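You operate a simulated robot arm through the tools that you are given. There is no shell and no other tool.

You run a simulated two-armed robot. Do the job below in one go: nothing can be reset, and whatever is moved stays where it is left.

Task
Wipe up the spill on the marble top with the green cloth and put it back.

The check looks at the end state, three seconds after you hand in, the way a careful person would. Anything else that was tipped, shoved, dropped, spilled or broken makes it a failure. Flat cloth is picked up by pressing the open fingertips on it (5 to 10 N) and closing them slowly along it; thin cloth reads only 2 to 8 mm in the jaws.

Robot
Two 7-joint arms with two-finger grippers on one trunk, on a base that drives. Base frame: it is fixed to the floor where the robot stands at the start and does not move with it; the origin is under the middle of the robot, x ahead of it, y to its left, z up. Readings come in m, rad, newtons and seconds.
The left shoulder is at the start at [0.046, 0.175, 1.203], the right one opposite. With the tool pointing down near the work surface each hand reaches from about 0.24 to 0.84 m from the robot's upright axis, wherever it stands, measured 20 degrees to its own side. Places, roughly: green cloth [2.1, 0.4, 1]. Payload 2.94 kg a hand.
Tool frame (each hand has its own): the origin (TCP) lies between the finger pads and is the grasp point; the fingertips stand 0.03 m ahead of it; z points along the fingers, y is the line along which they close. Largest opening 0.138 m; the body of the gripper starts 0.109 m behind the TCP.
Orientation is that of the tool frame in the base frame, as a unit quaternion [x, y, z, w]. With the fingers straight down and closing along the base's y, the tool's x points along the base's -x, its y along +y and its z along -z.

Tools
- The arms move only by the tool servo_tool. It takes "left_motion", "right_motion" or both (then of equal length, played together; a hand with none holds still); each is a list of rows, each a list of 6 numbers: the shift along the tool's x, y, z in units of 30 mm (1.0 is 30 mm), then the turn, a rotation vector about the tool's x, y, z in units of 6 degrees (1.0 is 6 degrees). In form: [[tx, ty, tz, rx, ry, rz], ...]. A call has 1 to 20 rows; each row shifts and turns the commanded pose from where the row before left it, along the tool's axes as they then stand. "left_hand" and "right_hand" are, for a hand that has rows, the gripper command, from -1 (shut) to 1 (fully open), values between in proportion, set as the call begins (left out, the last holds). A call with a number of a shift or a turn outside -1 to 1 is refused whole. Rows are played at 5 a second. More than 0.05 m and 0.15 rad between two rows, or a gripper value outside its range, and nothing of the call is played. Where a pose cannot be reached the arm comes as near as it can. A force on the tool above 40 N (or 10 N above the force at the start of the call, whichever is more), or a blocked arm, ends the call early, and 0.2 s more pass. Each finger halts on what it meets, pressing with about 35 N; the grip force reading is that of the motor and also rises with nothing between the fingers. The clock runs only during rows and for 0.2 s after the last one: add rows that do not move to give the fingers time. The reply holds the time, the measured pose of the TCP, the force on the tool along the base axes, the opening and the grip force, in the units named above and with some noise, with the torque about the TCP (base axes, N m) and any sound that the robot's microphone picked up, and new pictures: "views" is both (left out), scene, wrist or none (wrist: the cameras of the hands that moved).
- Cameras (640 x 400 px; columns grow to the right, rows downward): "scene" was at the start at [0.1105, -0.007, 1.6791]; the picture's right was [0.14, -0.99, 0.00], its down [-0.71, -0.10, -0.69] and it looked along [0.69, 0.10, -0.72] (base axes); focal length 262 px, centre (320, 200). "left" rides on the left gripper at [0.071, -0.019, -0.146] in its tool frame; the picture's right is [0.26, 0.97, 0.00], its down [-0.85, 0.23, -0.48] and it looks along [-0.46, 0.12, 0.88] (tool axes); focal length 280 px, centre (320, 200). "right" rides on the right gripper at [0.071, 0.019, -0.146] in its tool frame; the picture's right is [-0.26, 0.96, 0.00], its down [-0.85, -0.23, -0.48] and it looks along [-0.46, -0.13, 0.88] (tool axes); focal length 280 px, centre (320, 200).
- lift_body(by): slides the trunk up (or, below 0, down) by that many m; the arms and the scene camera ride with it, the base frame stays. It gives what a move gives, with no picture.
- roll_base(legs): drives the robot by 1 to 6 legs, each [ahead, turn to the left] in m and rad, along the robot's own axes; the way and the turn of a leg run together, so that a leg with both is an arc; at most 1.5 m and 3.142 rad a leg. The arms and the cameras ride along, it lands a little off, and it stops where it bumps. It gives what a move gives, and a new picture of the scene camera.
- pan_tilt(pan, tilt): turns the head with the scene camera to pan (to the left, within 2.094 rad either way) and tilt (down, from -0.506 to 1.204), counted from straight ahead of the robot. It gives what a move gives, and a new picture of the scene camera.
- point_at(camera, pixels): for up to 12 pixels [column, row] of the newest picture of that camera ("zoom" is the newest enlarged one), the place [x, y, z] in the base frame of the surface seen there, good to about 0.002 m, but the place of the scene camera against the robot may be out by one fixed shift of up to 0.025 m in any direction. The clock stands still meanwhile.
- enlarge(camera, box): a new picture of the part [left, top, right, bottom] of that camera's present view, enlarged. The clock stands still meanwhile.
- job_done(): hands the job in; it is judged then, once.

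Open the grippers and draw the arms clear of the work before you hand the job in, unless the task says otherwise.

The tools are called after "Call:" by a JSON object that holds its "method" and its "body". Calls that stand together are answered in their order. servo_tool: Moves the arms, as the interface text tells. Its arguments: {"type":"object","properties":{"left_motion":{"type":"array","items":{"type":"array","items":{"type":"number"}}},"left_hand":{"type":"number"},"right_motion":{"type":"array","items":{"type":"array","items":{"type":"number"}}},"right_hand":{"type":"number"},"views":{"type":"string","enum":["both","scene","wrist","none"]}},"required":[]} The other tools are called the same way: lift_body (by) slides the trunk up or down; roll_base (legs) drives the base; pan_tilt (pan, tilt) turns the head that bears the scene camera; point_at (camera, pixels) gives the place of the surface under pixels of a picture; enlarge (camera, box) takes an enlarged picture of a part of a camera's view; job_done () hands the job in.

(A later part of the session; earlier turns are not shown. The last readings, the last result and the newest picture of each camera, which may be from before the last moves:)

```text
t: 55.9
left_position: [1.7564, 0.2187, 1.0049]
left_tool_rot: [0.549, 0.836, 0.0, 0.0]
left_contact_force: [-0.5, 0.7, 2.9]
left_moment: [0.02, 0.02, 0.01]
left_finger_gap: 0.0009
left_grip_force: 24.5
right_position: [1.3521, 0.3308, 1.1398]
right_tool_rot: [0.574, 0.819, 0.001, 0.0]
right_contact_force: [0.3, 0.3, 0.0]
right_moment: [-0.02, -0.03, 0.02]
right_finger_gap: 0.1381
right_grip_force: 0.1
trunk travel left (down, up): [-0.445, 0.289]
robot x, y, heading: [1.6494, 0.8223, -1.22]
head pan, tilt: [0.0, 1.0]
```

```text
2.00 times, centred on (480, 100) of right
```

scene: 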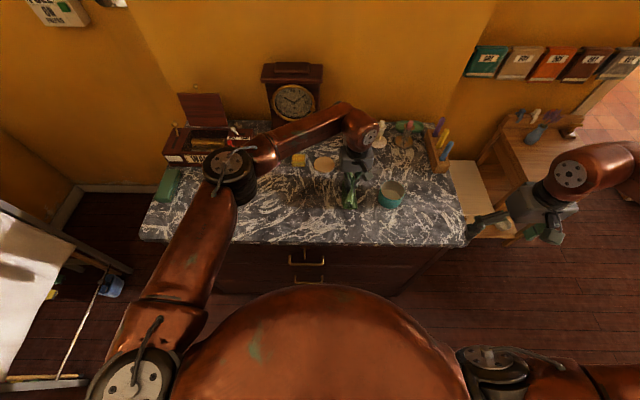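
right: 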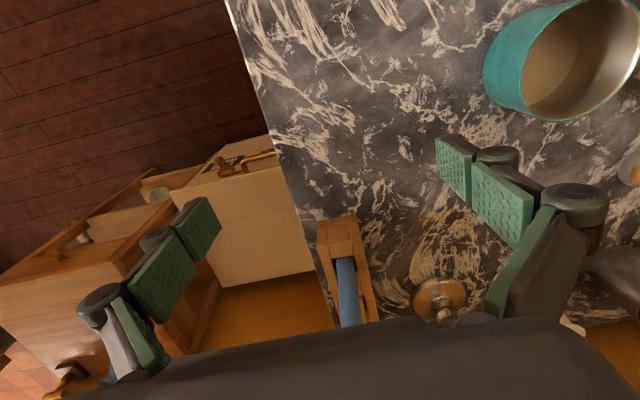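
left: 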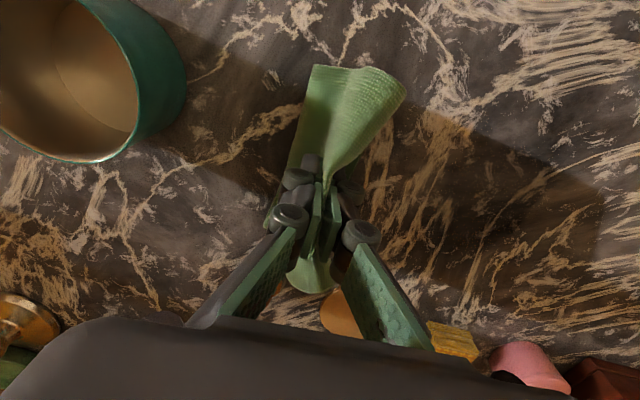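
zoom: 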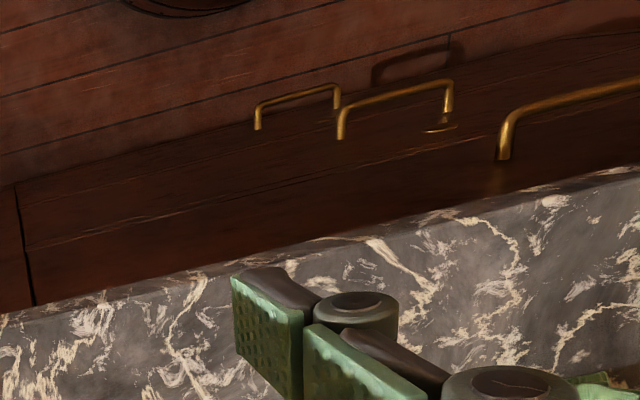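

There's a golden-brown patch at zoom (180–350, 160–310) in front of the brass candlestick, while marble right beside the candle block is greyer, so this looks like the real film. I'll bring the right wrist camera over it, at z 1.2, to confirm.

Call:
{"method": "servo_tool", "body": {"right_motion": [[0, 0, -1, 0, 0, 0], [0, 0, -1, 0, 0, 0], [-1, 0.3, 0, 0, 0, 0], [-1, 0.3, 0, 0, 0, 0], [-1, 0.3, 0, 0, 0, 0], [-1, 0.3, 0, 0, 0, 0], [-1, 0.3, 0, 0, 0, 0], [-1, 0.3, 0, 0, 0, 0], [-1, 0.3, 0, 0, 0, 0], [-1, 0.3, 0, 0, 0, 0], [-1, 0.3, 0, 0, 0, 0], [0, 0, 0, 0, 0, 0]], "views": "both"}}

Call:
{"method": "enlarge", "body": {"camera": "right", "box": [200, 130, 440, 300]}}

```text
t: 58.5
left_position: [1.755, 0.2192, 1.0051]
left_tool_rot: [0.549, 0.836, -0.001, 0.001]
left_contact_force: [5.6, 3.0, -3.1]
left_moment: [-0.17, 0.2, -0.08]
left_finger_gap: 0.0016
left_grip_force: 25.0
right_position: [1.5204, 0.1074, 1.2005]
right_tool_rot: [0.574, 0.819, 0.0, 0.0]
right_contact_force: [-0.1, 0.6, -0.3]
right_moment: [0.01, 0.01, -0.01]
right_finger_gap: 0.138
right_grip_force: 0.1
trunk travel left (down, up): [-0.445, 0.289]
robot x, y, heading: [1.6483, 0.822, -1.22]
head pan, tilt: [0.0, 1.0]
```

scene: 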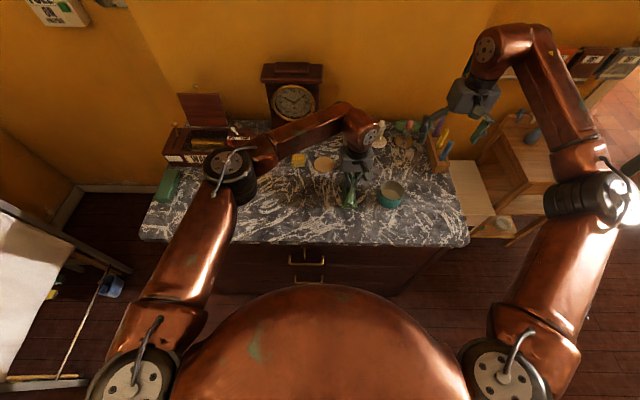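
right: 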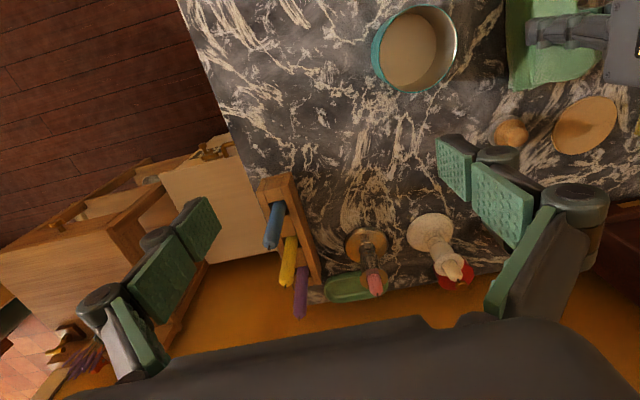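

```text
2.35 times, centred on (320, 215) of right
```

zoom: 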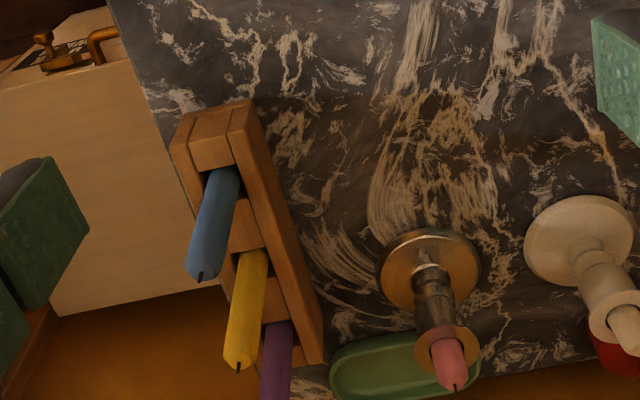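

Call:
{"method": "enlarge", "body": {"camera": "right", "box": [290, 140, 410, 240]}}

Call:
{"method": "enlarge", "body": {"camera": "right", "box": [330, 150, 400, 210]}}

```text
4.00 times, centred on (350, 190) of right
```

zoom: 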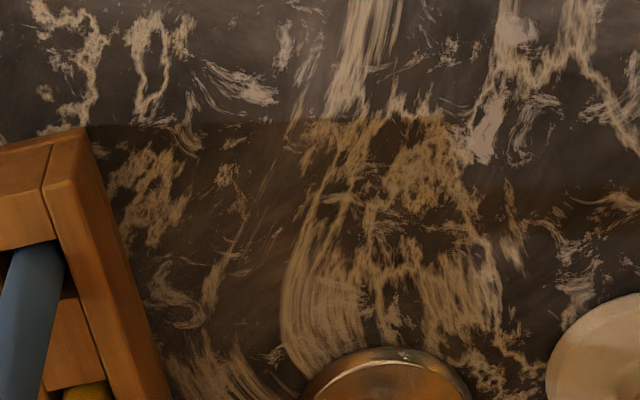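

```text
6.67 times, centred on (365, 180) of right
```

zoom: 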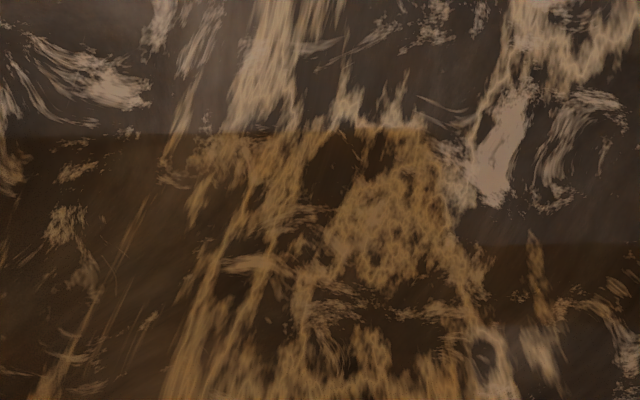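

Here the tint has straight edges continuing from the block, so it is the block's shadow. I'll use this shadow to calibrate the light angle exactly and then check whether the can's band is longer than its shadow should be.

Call:
{"method": "point_at", "body": {"camera": "zoom", "pixels": [[455, 137], [462, 125], [200, 137], [300, 137], [500, 240]]}}

Call:
{"method": "point_at", "body": {"camera": "right", "pixels": [[309, 174], [311, 172], [304, 178], [297, 179], [313, 180], [410, 92], [380, 70], [416, 8], [456, 40], [418, 45], [414, 90]]}}

Call:
{"method": "enlarge", "body": {"camera": "right", "box": [370, 0, 640, 170]}}

```text
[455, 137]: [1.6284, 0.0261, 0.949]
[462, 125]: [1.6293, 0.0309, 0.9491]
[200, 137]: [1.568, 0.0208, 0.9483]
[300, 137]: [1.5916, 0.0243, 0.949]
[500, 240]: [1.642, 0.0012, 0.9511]
```

```text
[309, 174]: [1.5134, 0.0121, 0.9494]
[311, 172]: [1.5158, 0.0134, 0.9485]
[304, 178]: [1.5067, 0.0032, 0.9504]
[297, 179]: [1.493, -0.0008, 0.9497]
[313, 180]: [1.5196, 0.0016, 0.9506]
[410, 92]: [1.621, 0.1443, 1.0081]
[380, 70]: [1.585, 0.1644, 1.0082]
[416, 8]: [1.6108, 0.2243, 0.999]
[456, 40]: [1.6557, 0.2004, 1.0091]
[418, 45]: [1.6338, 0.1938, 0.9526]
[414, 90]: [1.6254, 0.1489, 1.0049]
```

```text
2.35 times, centred on (505, 85) of right
```

zoom: 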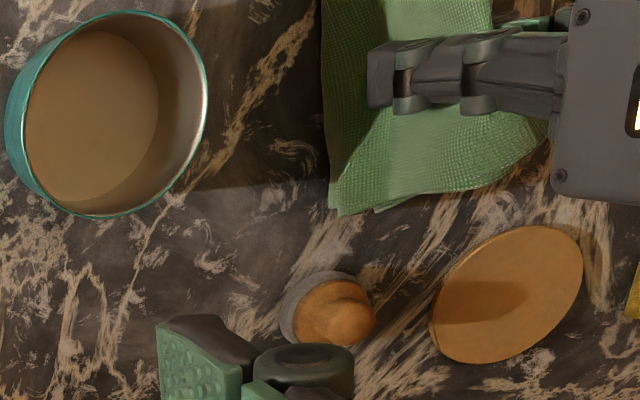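

The block's shadow gives a ratio of 0.31, and that exactly predicts the can's band end (1.847, 0.215), so neither tint is a spill. I'll scan the marble systematically at close range, starting with the right-front area in this view.

Call:
{"method": "enlarge", "body": {"camera": "right", "box": [180, 0, 400, 137]}}

Call:
{"method": "enlarge", "body": {"camera": "right", "box": [240, 80, 460, 217]}}

Call:
{"method": "enlarge", "body": {"camera": "scene", "box": [350, 180, 480, 260]}}

Call:
{"method": "enlarge", "body": {"camera": "scene", "box": [230, 180, 360, 260]}}

Call:
{"method": "enlarge", "body": {"camera": "scene", "box": [250, 110, 380, 190]}}

Call:
{"method": "enlarge", "body": {"camera": "scene", "box": [130, 170, 260, 250]}}

```text
2.91 times, centred on (290, 68) of right
```

zoom: 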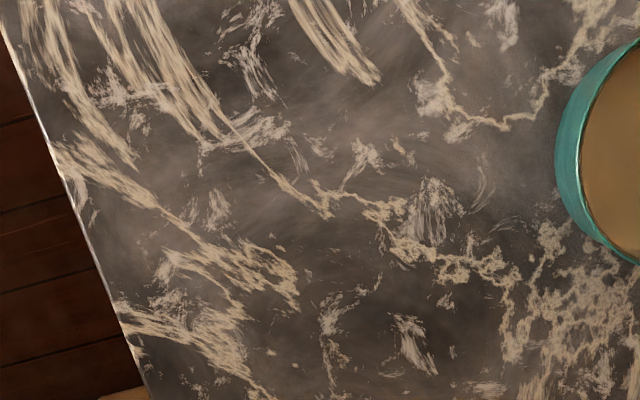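

```text
2.91 times, centred on (350, 148) of right
```

zoom: 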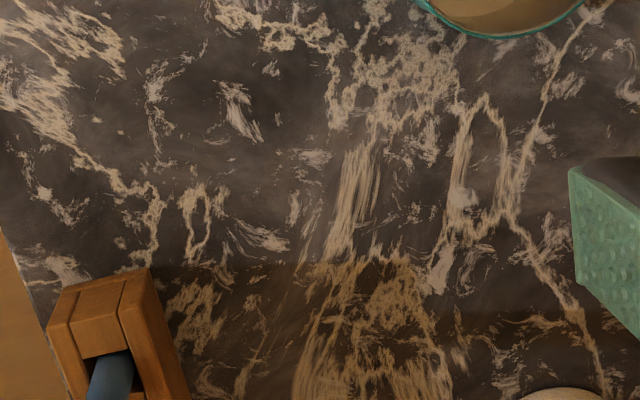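

```text
4.92 times, centred on (415, 220) of scene
```

zoom: 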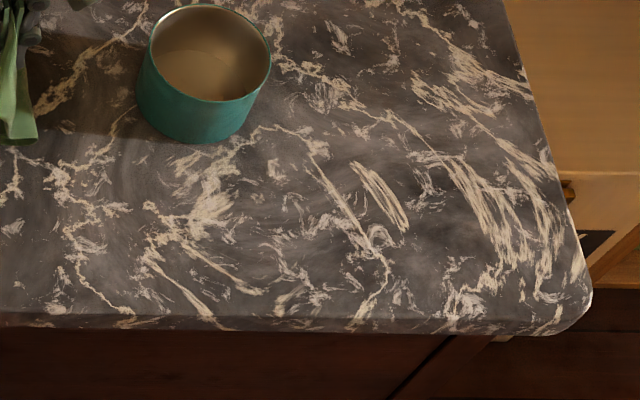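

```text
4.92 times, centred on (295, 220) of scene
```

zoom: 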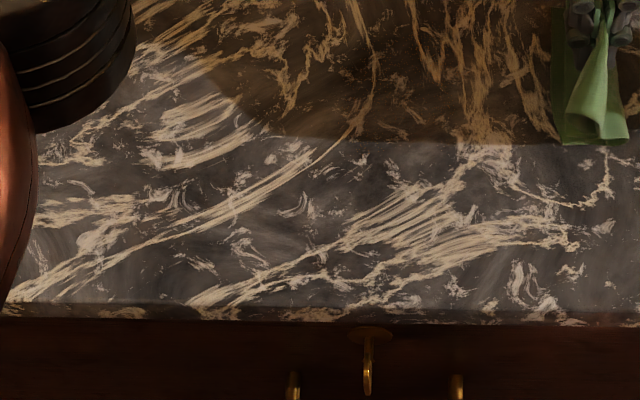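

```text
4.92 times, centred on (315, 150) of scene
```

zoom: 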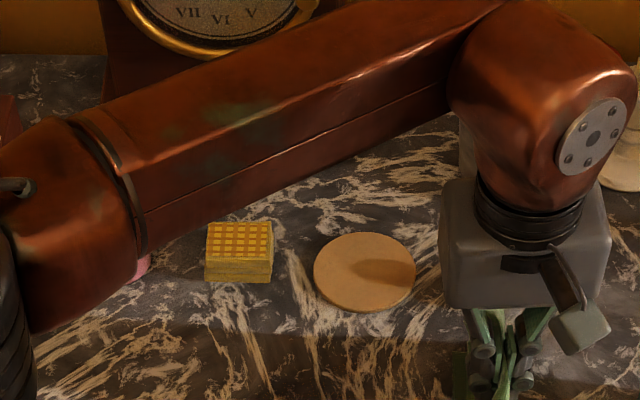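

```text
4.92 times, centred on (195, 210) of scene
```

zoom: 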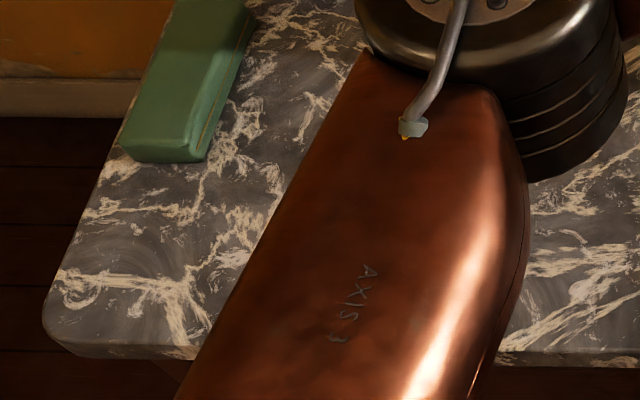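

No spill shows elsewhere, and the only decisive test left for the shaded area is to wipe it and compare. Before that I'll check the left forearm's clearance from the clock and the odd 5 N side force.

Call:
{"method": "point_at", "body": {"camera": "scene", "pixels": [[300, 130], [310, 138], [280, 145], [335, 115], [292, 72], [292, 100], [280, 128], [200, 95], [205, 130], [230, 170], [250, 150], [275, 157]]}}

Call:
{"method": "servo_tool", "body": {"left_motion": [[0, 0, -0.2, 0, 0, 0], [0, 0, 0, 0, 0, 0]], "views": "wrist"}}

```text
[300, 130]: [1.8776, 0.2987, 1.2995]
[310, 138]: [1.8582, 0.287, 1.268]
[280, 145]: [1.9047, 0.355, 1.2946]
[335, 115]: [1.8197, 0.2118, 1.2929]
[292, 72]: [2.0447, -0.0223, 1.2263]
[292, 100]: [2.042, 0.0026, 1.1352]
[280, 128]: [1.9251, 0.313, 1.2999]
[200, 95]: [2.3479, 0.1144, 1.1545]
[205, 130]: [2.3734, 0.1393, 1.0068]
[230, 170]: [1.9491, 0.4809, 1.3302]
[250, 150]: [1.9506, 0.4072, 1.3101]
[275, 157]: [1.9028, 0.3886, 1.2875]
```

```text
t: 59.1
left_position: [1.7563, 0.2196, 1.0104]
left_tool_rot: [0.549, 0.836, 0.0, 0.0]
left_contact_force: [-0.2, 0.6, 2.5]
left_moment: [0.07, -0.12, 0.0]
left_finger_gap: 0.004
left_grip_force: 39.3
right_position: [1.5222, 0.1064, 1.1995]
right_tool_rot: [0.574, 0.819, 0.001, 0.0]
right_contact_force: [0.0, 0.6, 0.5]
right_moment: [0.02, -0.02, -0.01]
right_finger_gap: 0.1378
right_grip_force: 0.1
trunk travel left (down, up): [-0.445, 0.289]
robot x, y, heading: [1.6498, 0.8246, -1.216]
head pan, tilt: [0.0, 1.0]
```

left: 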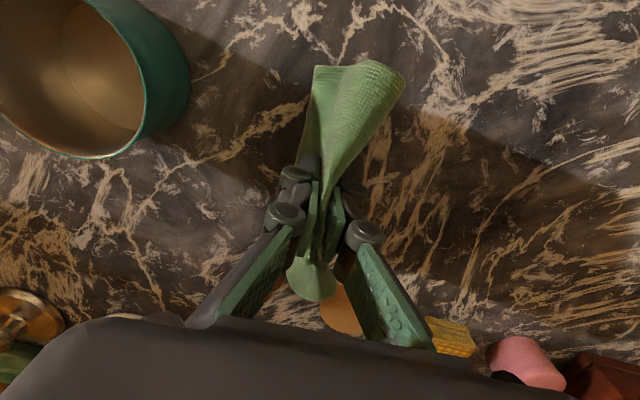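

Forearm clearance is ample (z≈1.3, 0.25 m in front of the clock). I'll draw the right hand back and lower the cloth onto the marble here.

Call:
{"method": "servo_tool", "body": {"right_motion": [[1, -0.3, 0, 0, 0, 0], [1, -0.3, 0, 0, 0, 0], [1, -0.3, 0, 0, 0, 0], [1, -0.3, 0, 0, 0, 0], [1, -0.3, 0, 0, 0, 0], [1, -0.3, 0, 0, 0, 0], [1, -0.3, 0, 0, 0, 0], [1, -0.3, 0, 0, 0, 0], [1, -0.3, 0, 0, 0, 0]], "left_motion": [[0, 0, 0, 0, 0, 0], [0, 0, 0, 0, 0, 0], [0, 0, 0, 0, 0, 0], [0, 0, 0.2, 0, 0, 0], [0, 0, 0.2, 0, 0, 0], [0, 0, 0.2, 0, 0, 0], [0, 0, 0.2, 0, 0, 0], [0, 0, 0.1, 0, 0, 0], [0, 0, 0, 0, 0, 0]], "views": "none"}}

Call:
{"method": "servo_tool", "body": {"left_motion": [[0, 0, 0.08, 0, 0, 0], [0, 0, 0, 0, 0, 0]], "views": "wrist"}}

```text
t: 61.1
left_position: [1.7568, 0.221, 0.9851]
left_tool_rot: [0.549, 0.836, -0.001, 0.0]
left_contact_force: [0.4, 0.9, 7.1]
left_moment: [-0.11, -0.11, -0.01]
left_finger_gap: 0.0028
left_grip_force: 35.7
right_position: [1.354, 0.3345, 1.2022]
right_tool_rot: [0.573, 0.82, 0.0, 0.001]
right_contact_force: [-0.3, 0.9, -0.7]
right_moment: [-0.06, 0.05, 0.02]
right_finger_gap: 0.1377
right_grip_force: 0.0
trunk travel left (down, up): [-0.445, 0.289]
robot x, y, heading: [1.6463, 0.8202, -1.224]
head pan, tilt: [0.0, 1.0]
```

```text
t: 61.7
left_position: [1.7561, 0.2198, 0.9819]
left_tool_rot: [0.549, 0.836, 0.0, 0.0]
left_contact_force: [-0.8, 0.0, 8.4]
left_moment: [-0.09, 0.24, 0.0]
left_finger_gap: 0.0053
left_grip_force: 35.2
right_position: [1.3535, 0.3327, 1.2]
right_tool_rot: [0.574, 0.819, 0.0, 0.001]
right_contact_force: [0.5, -0.3, 0.3]
right_moment: [0.0, 0.02, 0.01]
right_finger_gap: 0.1381
right_grip_force: 0.2
trunk travel left (down, up): [-0.445, 0.289]
robot x, y, heading: [1.6474, 0.8236, -1.222]
head pan, tilt: [0.0, 1.0]
```

left: 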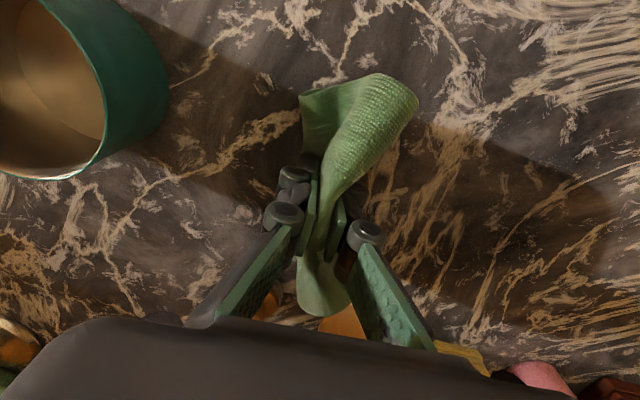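

Pressed at 8 N with the cloth bunched under the tips. I'll wipe along the band in a zigzag: left, a small step to the front, back right, and so on.

Call:
{"method": "servo_tool", "body": {"left_motion": [[-0.1, 0.48, 0, 0, 0, 0], [-0.1, 0.48, 0, 0, 0, 0], [-0.1, 0.48, 0, 0, 0, 0], [-0.1, 0.48, 0, 0, 0, 0], [-0.1, 0.48, 0, 0, 0, 0], [-0.1, 0.48, 0, 0, 0, 0], [-0.1, 0.48, 0, 0, 0, 0], [0.6, 0, 0, 0, 0, 0], [0.1, -0.48, 0, 0, 0, 0], [0.1, -0.48, 0, 0, 0, 0], [0.1, -0.48, 0, 0, 0, 0], [0.1, -0.48, 0, 0, 0, 0], [0.1, -0.48, 0, 0, 0, 0], [0.1, -0.48, 0, 0, 0, 0], [0.1, -0.48, 0, 0, 0, 0], [0, 0, 0, 0, 0, 0]], "views": "both"}}

Call:
{"method": "enlarge", "body": {"camera": "scene", "box": [250, 140, 430, 250]}}

```text
t: 65.1
left_position: [1.7497, 0.2373, 0.9818]
left_tool_rot: [0.549, 0.836, 0.0, 0.0]
left_contact_force: [-0.1, 0.3, -1.4]
left_moment: [0.0, -0.11, 0.0]
left_finger_gap: 0.0065
left_grip_force: 40.7
right_position: [1.3537, 0.3337, 1.2005]
right_tool_rot: [0.573, 0.819, 0.001, 0.0]
right_contact_force: [0.5, -0.4, 0.5]
right_moment: [0.0, -0.03, 0.03]
right_finger_gap: 0.1384
right_grip_force: 0.0
trunk travel left (down, up): [-0.445, 0.289]
robot x, y, heading: [1.6503, 0.8208, -1.224]
head pan, tilt: [0.0, 1.0]
```

scene: 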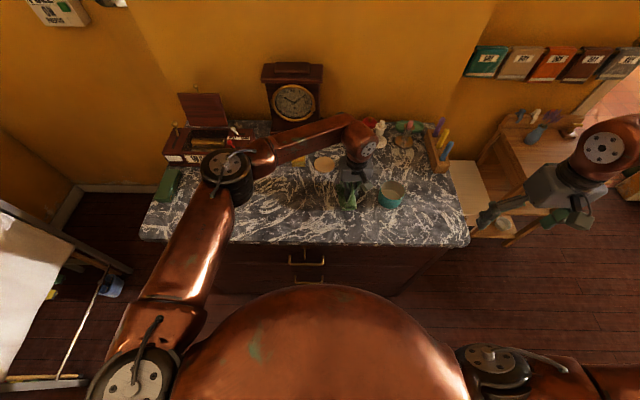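
left: 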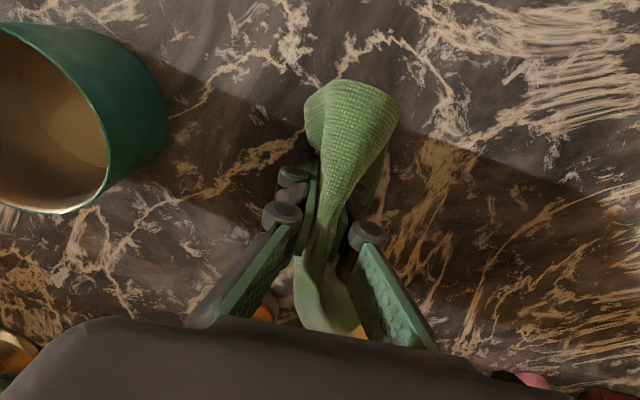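

```text
3.56 times, centred on (340, 195) of scene
```

zoom: 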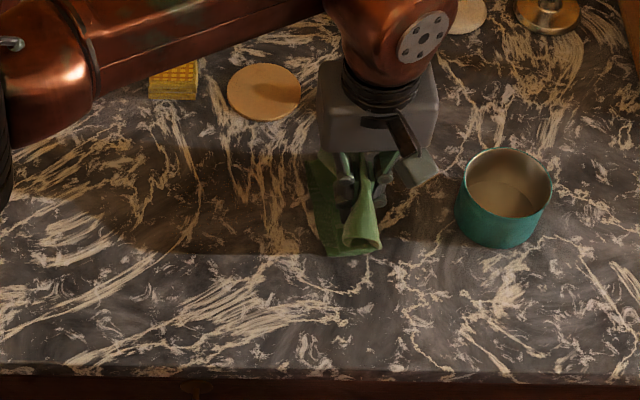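

The veins left of the gripper (zoom 230–310, 140–250) look paler than before. I'll lift the cloth, carry it left, and take the same enlarged view as before the wipe.

Call:
{"method": "servo_tool", "body": {"left_motion": [[0, 0, -1, 0, 0, 0], [0, 0, -1, 0, 0, 0], [0, 0, -1, 0, 0, 0], [0, 0, -1, 0, 0, 0], [0.3, 1, 0, 0, 0, 0], [0.3, 1, 0, 0, 0, 0], [0, 1, 0, 0, 0, 0], [0, 1, 0, 0, 0, 0], [0, 1, 0, 0, 0, 0], [0, 1, 0, 0, 0, 0], [0, 1, 0, 0, 0, 0], [0, 1, 0, 0, 0, 0], [0, 1, 0, 0, 0, 0], [0, 0, 0, 0, 0, 0]], "views": "both"}}

Call:
{"method": "enlarge", "body": {"camera": "scene", "box": [300, 140, 450, 235]}}

Call:
{"method": "enlarge", "body": {"camera": "scene", "box": [310, 165, 400, 225]}}

```text
t: 68.1
left_position: [1.9908, 0.3601, 1.1022]
left_tool_rot: [0.548, 0.836, 0.0, 0.0]
left_contact_force: [0.0, -0.6, -0.5]
left_moment: [-0.01, -0.03, 0.0]
left_finger_gap: 0.007
left_grip_force: 33.5
right_position: [1.3544, 0.3315, 1.198]
right_tool_rot: [0.573, 0.819, 0.002, -0.001]
right_contact_force: [0.0, -0.4, 0.5]
right_moment: [0.05, -0.05, -0.05]
right_finger_gap: 0.1382
right_grip_force: 0.0
trunk travel left (down, up): [-0.445, 0.289]
robot x, y, heading: [1.6514, 0.8239, -1.221]
head pan, tilt: [0.0, 1.0]
```

scene: 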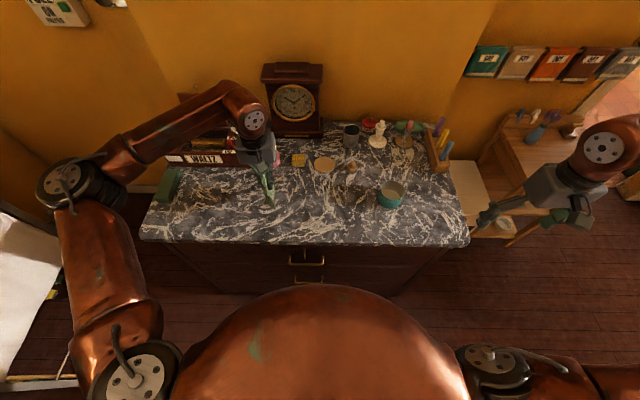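
left: 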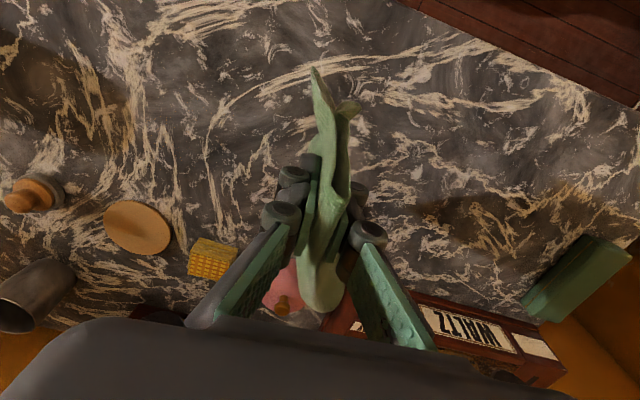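

```text
4.21 times, centred on (375, 188) of scene
```

zoom: 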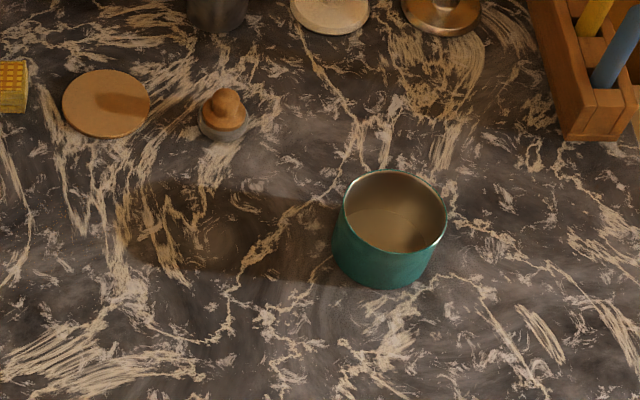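

```text
6.67 times, centred on (355, 195) of scene
```

zoom: 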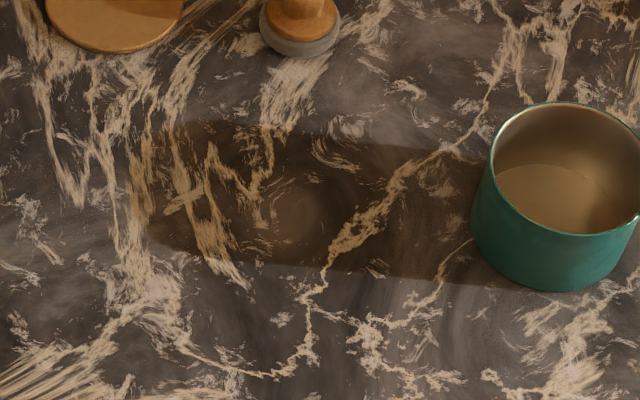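

Before and after look the same, so the band really is just shadow. I'll scan the parts of the top not yet examined: around the clock, box, cup and dish near the wall.

Call:
{"method": "enlarge", "body": {"camera": "scene", "box": [300, 110, 390, 165]}}

Call:
{"method": "enlarge", "body": {"camera": "scene", "box": [230, 110, 320, 165]}}

Call:
{"method": "enlarge", "body": {"camera": "scene", "box": [130, 150, 250, 245]}}

Call:
{"method": "enlarge", "body": {"camera": "scene", "box": [240, 150, 340, 245]}}

Call:
{"method": "enlarge", "body": {"camera": "left", "box": [380, 120, 620, 320]}}

Call:
{"method": "enlarge", "body": {"camera": "left", "box": [0, 0, 300, 200]}}

```text
7.11 times, centred on (345, 138) of scene
```

zoom: 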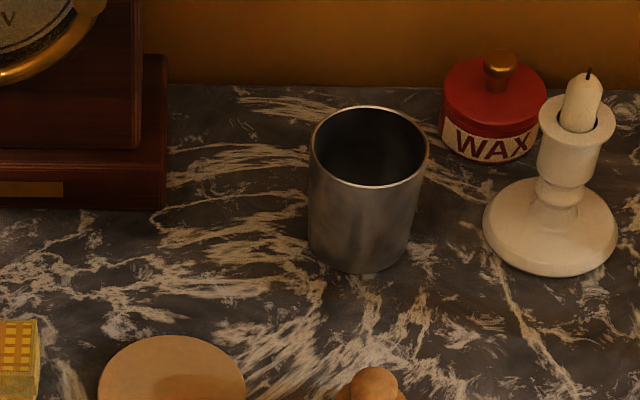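

```text
7.11 times, centred on (275, 138) of scene
```

zoom: 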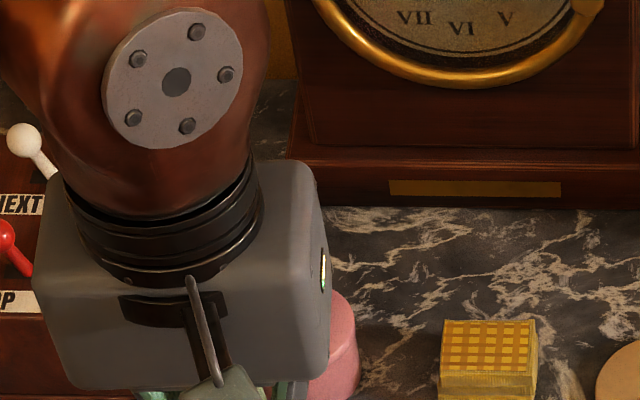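

```text
4.21 times, centred on (190, 198) of scene
```

zoom: 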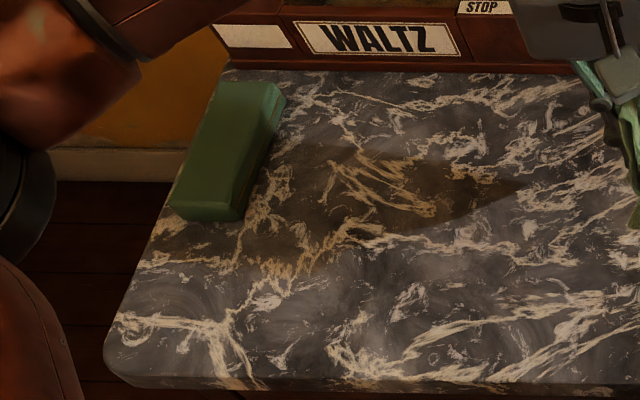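

```text
4.21 times, centred on (290, 198) of scene
```

zoom: 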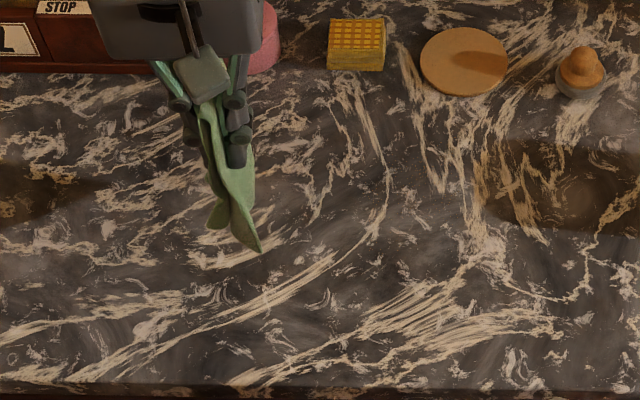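

```text
2.00 times, centred on (500, 220) of left
```

zoom: 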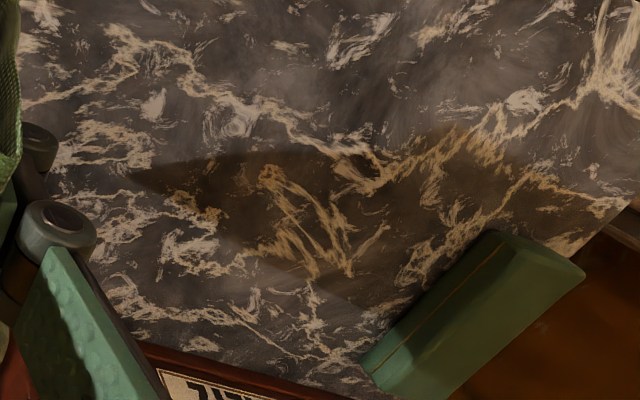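

```text
2.00 times, centred on (150, 100) of left
```

zoom: 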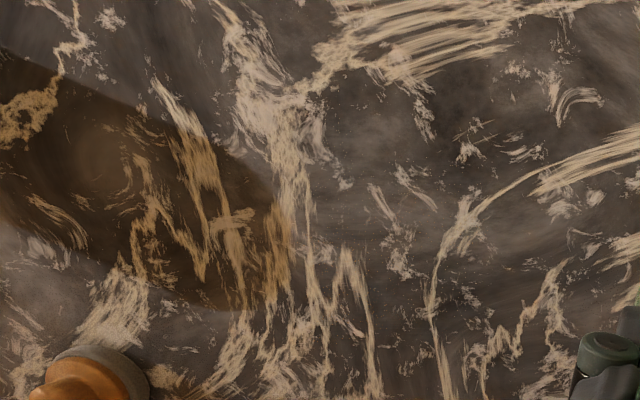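

The tints are all explained by light, but earlier heights at scene (300–310, 205–225) read 1.3 mm higher than elsewhere, so a clear puddle could lie between the cloth's place and the can's shadow. I'll sample heights on a grid.

Call:
{"method": "point_at", "body": {"camera": "scene", "pixels": [[285, 185], [295, 185], [305, 185], [315, 185], [325, 185], [335, 185], [345, 185], [355, 185], [365, 185], [375, 175], [385, 175], [395, 175]]}}

Call:
{"method": "point_at", "body": {"camera": "scene", "pixels": [[285, 195], [295, 195], [305, 195], [315, 195], [325, 195], [335, 195], [345, 195], [355, 195], [365, 195], [375, 195], [410, 195], [420, 195]]}}

Call:
{"method": "point_at", "body": {"camera": "scene", "pixels": [[285, 205], [295, 205], [305, 205], [315, 205], [325, 205], [335, 205], [345, 205], [355, 205], [365, 205], [375, 213], [410, 205], [420, 205]]}}

Call:
{"method": "point_at", "body": {"camera": "scene", "pixels": [[285, 218], [295, 218], [305, 218], [315, 218], [325, 218], [335, 218], [345, 218], [355, 218], [365, 218], [375, 220], [400, 218], [420, 218]]}}

Call:
{"method": "point_at", "body": {"camera": "scene", "pixels": [[165, 215], [180, 215], [195, 215], [210, 215], [225, 215], [240, 215], [255, 215], [180, 200], [200, 200], [220, 200], [240, 200], [250, 190]]}}

Call:
{"method": "point_at", "body": {"camera": "scene", "pixels": [[165, 230], [185, 230], [205, 230], [225, 230], [245, 230], [265, 230], [285, 230], [305, 230], [325, 230], [345, 230], [365, 230], [385, 230]]}}

```text
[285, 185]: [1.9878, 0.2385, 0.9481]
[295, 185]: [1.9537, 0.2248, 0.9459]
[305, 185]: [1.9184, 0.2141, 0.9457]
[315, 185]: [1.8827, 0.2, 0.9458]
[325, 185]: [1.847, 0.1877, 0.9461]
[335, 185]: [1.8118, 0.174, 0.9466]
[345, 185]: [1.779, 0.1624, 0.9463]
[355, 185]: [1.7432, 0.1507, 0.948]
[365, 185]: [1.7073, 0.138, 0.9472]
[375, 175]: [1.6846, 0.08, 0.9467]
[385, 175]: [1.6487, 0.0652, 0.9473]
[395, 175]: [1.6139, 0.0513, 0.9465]
```

```text
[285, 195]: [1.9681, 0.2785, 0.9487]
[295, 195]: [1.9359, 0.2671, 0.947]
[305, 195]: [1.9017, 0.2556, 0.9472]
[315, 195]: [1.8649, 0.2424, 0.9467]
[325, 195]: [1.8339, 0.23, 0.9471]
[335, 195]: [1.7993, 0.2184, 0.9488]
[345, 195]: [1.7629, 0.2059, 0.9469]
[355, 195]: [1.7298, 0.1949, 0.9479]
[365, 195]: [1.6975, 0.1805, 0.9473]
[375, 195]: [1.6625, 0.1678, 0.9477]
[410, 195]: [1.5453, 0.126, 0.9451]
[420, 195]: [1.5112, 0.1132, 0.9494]
```

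```text
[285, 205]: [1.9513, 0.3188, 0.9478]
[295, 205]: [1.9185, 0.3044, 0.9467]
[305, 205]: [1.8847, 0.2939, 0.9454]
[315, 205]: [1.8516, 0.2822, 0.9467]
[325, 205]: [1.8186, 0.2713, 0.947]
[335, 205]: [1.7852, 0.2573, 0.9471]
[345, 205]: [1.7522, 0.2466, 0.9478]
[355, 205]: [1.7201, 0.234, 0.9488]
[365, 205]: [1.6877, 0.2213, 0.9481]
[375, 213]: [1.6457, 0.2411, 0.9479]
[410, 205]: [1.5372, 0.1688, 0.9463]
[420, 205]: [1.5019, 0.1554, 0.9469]
```

```text
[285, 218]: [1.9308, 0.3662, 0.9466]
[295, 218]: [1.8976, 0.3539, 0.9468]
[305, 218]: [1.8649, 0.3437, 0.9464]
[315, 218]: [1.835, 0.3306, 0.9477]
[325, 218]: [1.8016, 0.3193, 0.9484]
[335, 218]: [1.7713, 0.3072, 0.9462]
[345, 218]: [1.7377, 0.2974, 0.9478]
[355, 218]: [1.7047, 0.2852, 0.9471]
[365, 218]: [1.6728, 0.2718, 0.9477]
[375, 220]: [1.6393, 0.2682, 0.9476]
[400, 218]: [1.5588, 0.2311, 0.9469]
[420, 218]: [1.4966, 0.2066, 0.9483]
```

```text
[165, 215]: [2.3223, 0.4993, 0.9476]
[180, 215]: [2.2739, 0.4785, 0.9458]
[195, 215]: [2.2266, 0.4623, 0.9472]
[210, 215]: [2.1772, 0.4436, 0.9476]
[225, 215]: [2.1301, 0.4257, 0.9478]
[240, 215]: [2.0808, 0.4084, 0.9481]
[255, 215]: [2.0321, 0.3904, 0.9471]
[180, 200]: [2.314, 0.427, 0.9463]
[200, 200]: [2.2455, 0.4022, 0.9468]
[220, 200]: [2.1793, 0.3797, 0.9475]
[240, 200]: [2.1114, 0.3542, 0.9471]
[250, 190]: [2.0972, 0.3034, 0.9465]
```

```text
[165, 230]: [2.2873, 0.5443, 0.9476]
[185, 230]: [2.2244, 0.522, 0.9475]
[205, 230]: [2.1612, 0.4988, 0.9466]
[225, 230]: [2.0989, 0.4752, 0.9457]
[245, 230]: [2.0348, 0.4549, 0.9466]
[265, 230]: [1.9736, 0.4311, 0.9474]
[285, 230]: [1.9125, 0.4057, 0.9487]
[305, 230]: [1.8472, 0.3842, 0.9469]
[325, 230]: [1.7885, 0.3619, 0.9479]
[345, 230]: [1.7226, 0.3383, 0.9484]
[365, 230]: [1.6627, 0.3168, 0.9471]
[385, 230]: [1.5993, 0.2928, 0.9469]
```

Heights show only noise. I'll look at the lit open marble at high enlargement from the close left camera, tile by tile, for any faint outline.

Call:
{"method": "enlarge", "body": {"camera": "left", "box": [120, 0, 320, 125]}}

Call:
{"method": "enlarge", "body": {"camera": "left", "box": [340, 0, 540, 125]}}

Call:
{"method": "enlarge", "body": {"camera": "left", "box": [340, 90, 640, 280]}}

Call:
{"method": "enlarge", "body": {"camera": "left", "box": [90, 100, 300, 240]}}

```text
3.20 times, centred on (220, 62) of left
```

zoom: 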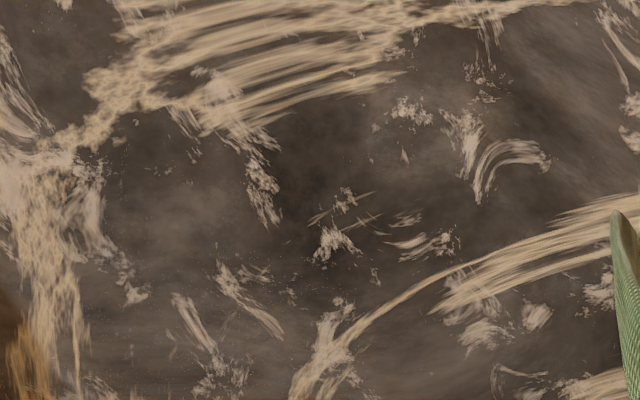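

```text
3.20 times, centred on (440, 62) of left
```

zoom: 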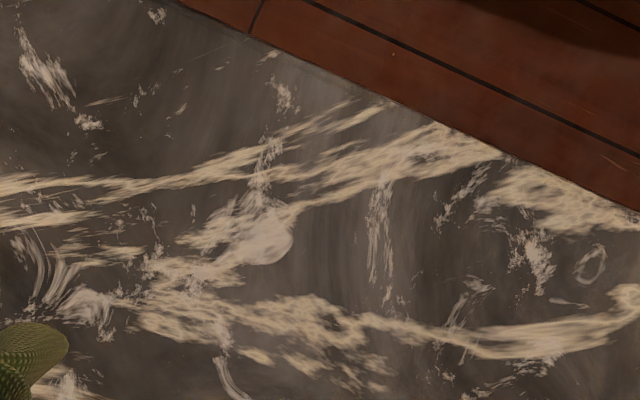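

```text
2.11 times, centred on (490, 185) of left
```

zoom: 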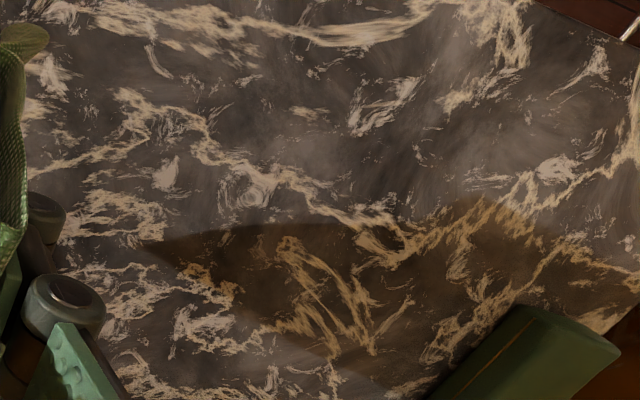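

```text
2.86 times, centred on (195, 170) of left
```

zoom: 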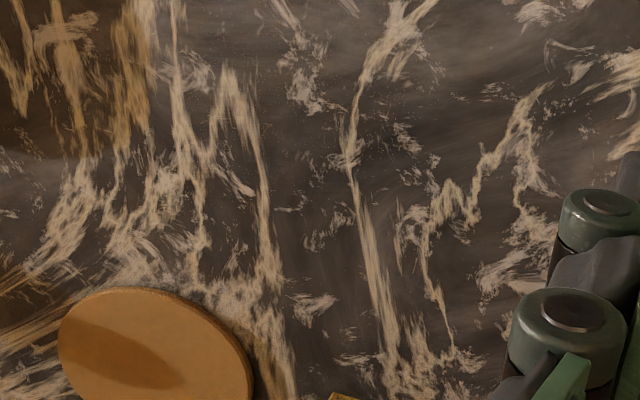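

A bright golden vein sits at the band's end just outside the dark shadow (left view (130, 60)). I'll compare that fringe directly with the end of the candle block's shadow at equal scale.

Call:
{"method": "enlarge", "body": {"camera": "scene", "box": [310, 175, 358, 205]}}

Call:
{"method": "enlarge", "body": {"camera": "scene", "box": [382, 140, 430, 170]}}

Call:
{"method": "enlarge", "body": {"camera": "left", "box": [80, 60, 160, 160]}}

```text
13.33 times, centred on (334, 190) of scene
```

zoom: 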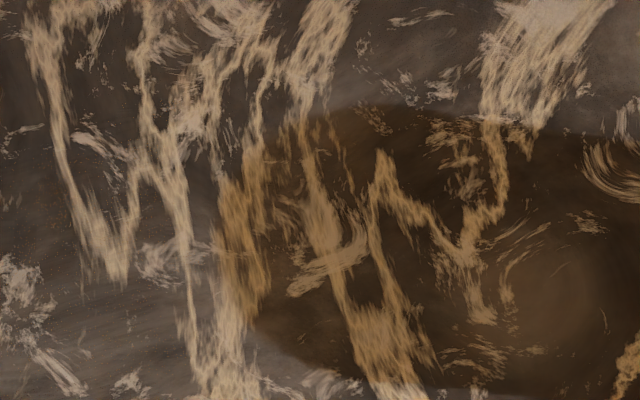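

```text
13.33 times, centred on (406, 155) of scene
```

zoom: 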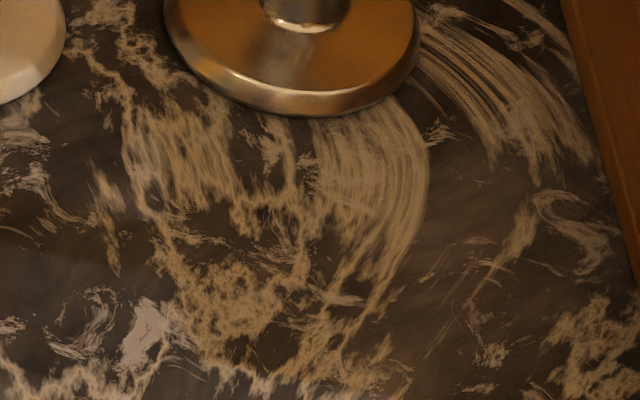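

```text
4.00 times, centred on (120, 110) of left
```

zoom: 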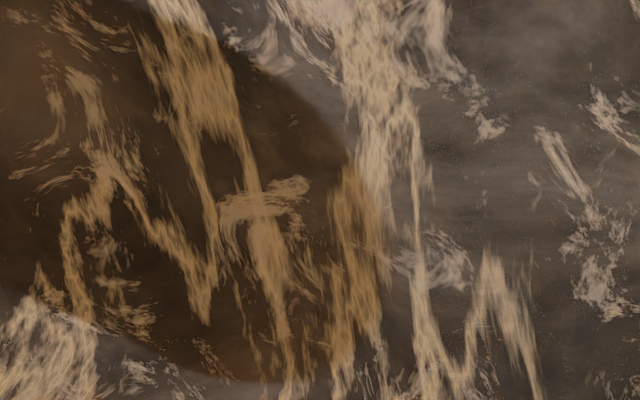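

The fringe comparison still isn't conclusive, so I'll look for gloss instead: from the left end of the chest looking back toward the light, a wet film should shine. I'll raise the left hand with the cloth and yaw it 90° clockwise so its camera looks along the top to the right.

Call:
{"method": "servo_tool", "body": {"left_motion": [[0, 0, -1, 0, 0, 0], [0, 0, -1, 0, 0, 0], [0, 0, -1, 0, 0, 1], [0, 0, 0, 0, 0, 1], [0, 0, 0, 0, 0, 1], [0, 0, 0, 0, 0, 1], [0, 0, 0, 0, 0, 1], [0, 0, 0, 0, 0, 1], [0, 0, 0, 0, 0, 1], [0, 0, 0, 0, 0, 1], [0, 0, 0, 0, 0, 1], [0, 0, 0, 0, 0, 1], [0, 0, 0, 0, 0, 1], [0, 0, 0, 0, 0, 1], [0, 0, 0, 0, 0, 1], [0, 0, 0, 0, 0, 0]], "views": "both"}}

```text
t: 71.5
left_position: [1.9492, 0.4389, 1.1932]
left_tool_rot: [0.902, 0.432, 0.0, 0.002]
left_contact_force: [-0.5, 0.8, -0.8]
left_moment: [0.01, 0.03, 0.0]
left_finger_gap: 0.0076
left_grip_force: 34.1
left hand out of reach, approached as far as the arm can: row 10, 11, 12, 13, 14, 15
right_position: [1.3542, 0.3324, 1.201]
right_tool_rot: [0.574, 0.819, 0.001, 0.001]
right_contact_force: [0.2, -0.7, -0.2]
right_moment: [-0.06, 0.0, 0.01]
right_finger_gap: 0.138
right_grip_force: 0.1
trunk travel left (down, up): [-0.445, 0.289]
robot x, y, heading: [1.6503, 0.8201, -1.22]
head pan, tilt: [0.0, 1.0]
```

scene: 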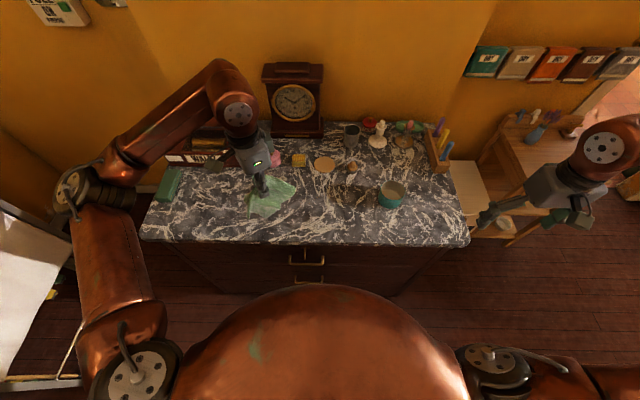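
left: 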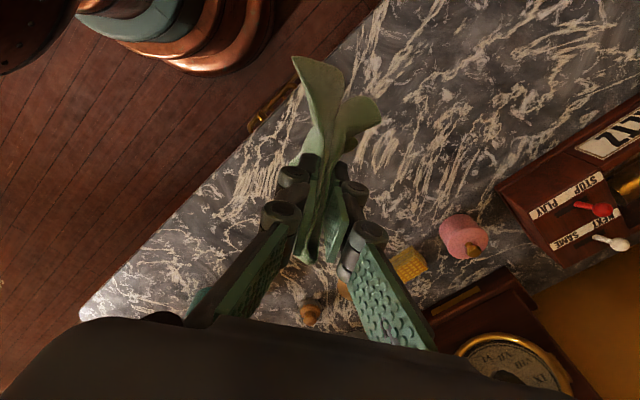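

The wrist stops about 34° short, but this angle still shows the top from a new side. I'll enlarge it to look for any patch that differs.

Call:
{"method": "enlarge", "body": {"camera": "left", "box": [80, 120, 300, 330]}}

Call:
{"method": "enlarge", "body": {"camera": "left", "box": [370, 0, 600, 200]}}

Call:
{"method": "enlarge", "body": {"camera": "scene", "box": [280, 150, 440, 250]}}

```text
1.90 times, centred on (190, 225) of left
```

zoom: 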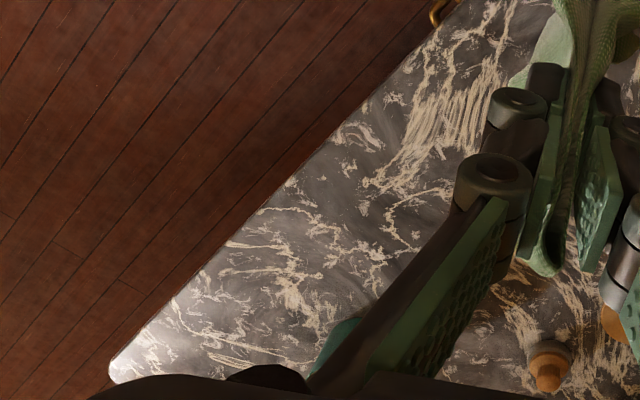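

```text
2.00 times, centred on (485, 100) of left
```

zoom: 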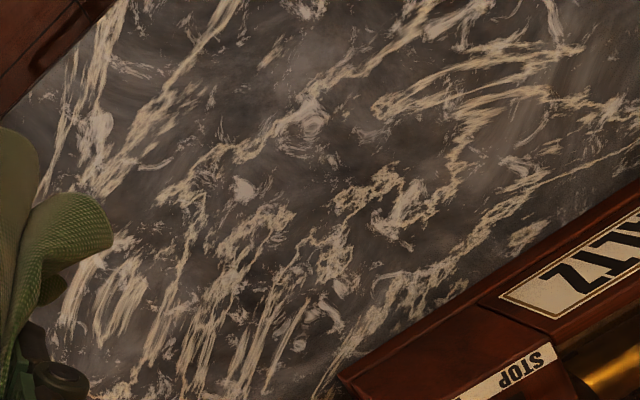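

```text
4.00 times, centred on (360, 200) of scene
```

zoom: 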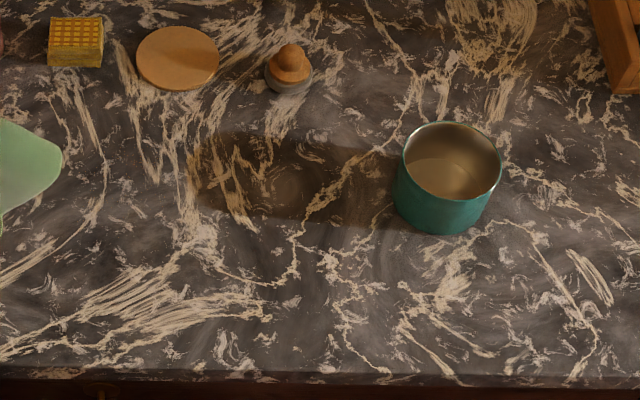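

The marble itself shines only at its lit corner, with no separate wet patch. I'll do the decisive test at the band's far end: shade both the golden vein and its paler left neighbour with the gripper and compare them, so I turn the hand back and go to the right of them.

Call:
{"method": "servo_tool", "body": {"left_motion": [[0, 0, 0, 0, 0, -1], [0, 0, 0, 0, 0, -1], [0, 0, 0, 0, 0, -1], [0, 0, 0, 0, 0, -1], [0, 0, 0, 0, 0, -1], [0, 0, 0, 0, 0, -1], [0, 0, 0, 0, 0, -1], [0, 0, 0, 0, 0, -1], [0, 0, 0, 0, 0, -1], [0, 0, 0, 0, 0, -1], [0, 0, 0, 0, 0, -1], [0, 0, 0, 0, 0, -1], [0, 0, 0, 0, 0, -1], [0, 0, 0, 0, 0, 0]], "views": "none"}}

```text
t: 74.5
left_position: [1.9495, 0.4373, 1.1937]
left_tool_rot: [0.43, 0.903, -0.001, 0.002]
left_contact_force: [0.1, -0.5, 1.4]
left_moment: [0.0, 0.0, 0.0]
left_finger_gap: 0.0065
left_grip_force: 30.5
right_position: [1.3534, 0.3329, 1.2]
right_tool_rot: [0.573, 0.819, 0.0, 0.001]
right_contact_force: [1.1, -0.3, -0.3]
right_moment: [-0.02, -0.02, 0.0]
right_finger_gap: 0.1381
right_grip_force: 0.1
trunk travel left (down, up): [-0.445, 0.289]
robot x, y, heading: [1.6485, 0.8237, -1.218]
head pan, tilt: [0.0, 1.0]
```

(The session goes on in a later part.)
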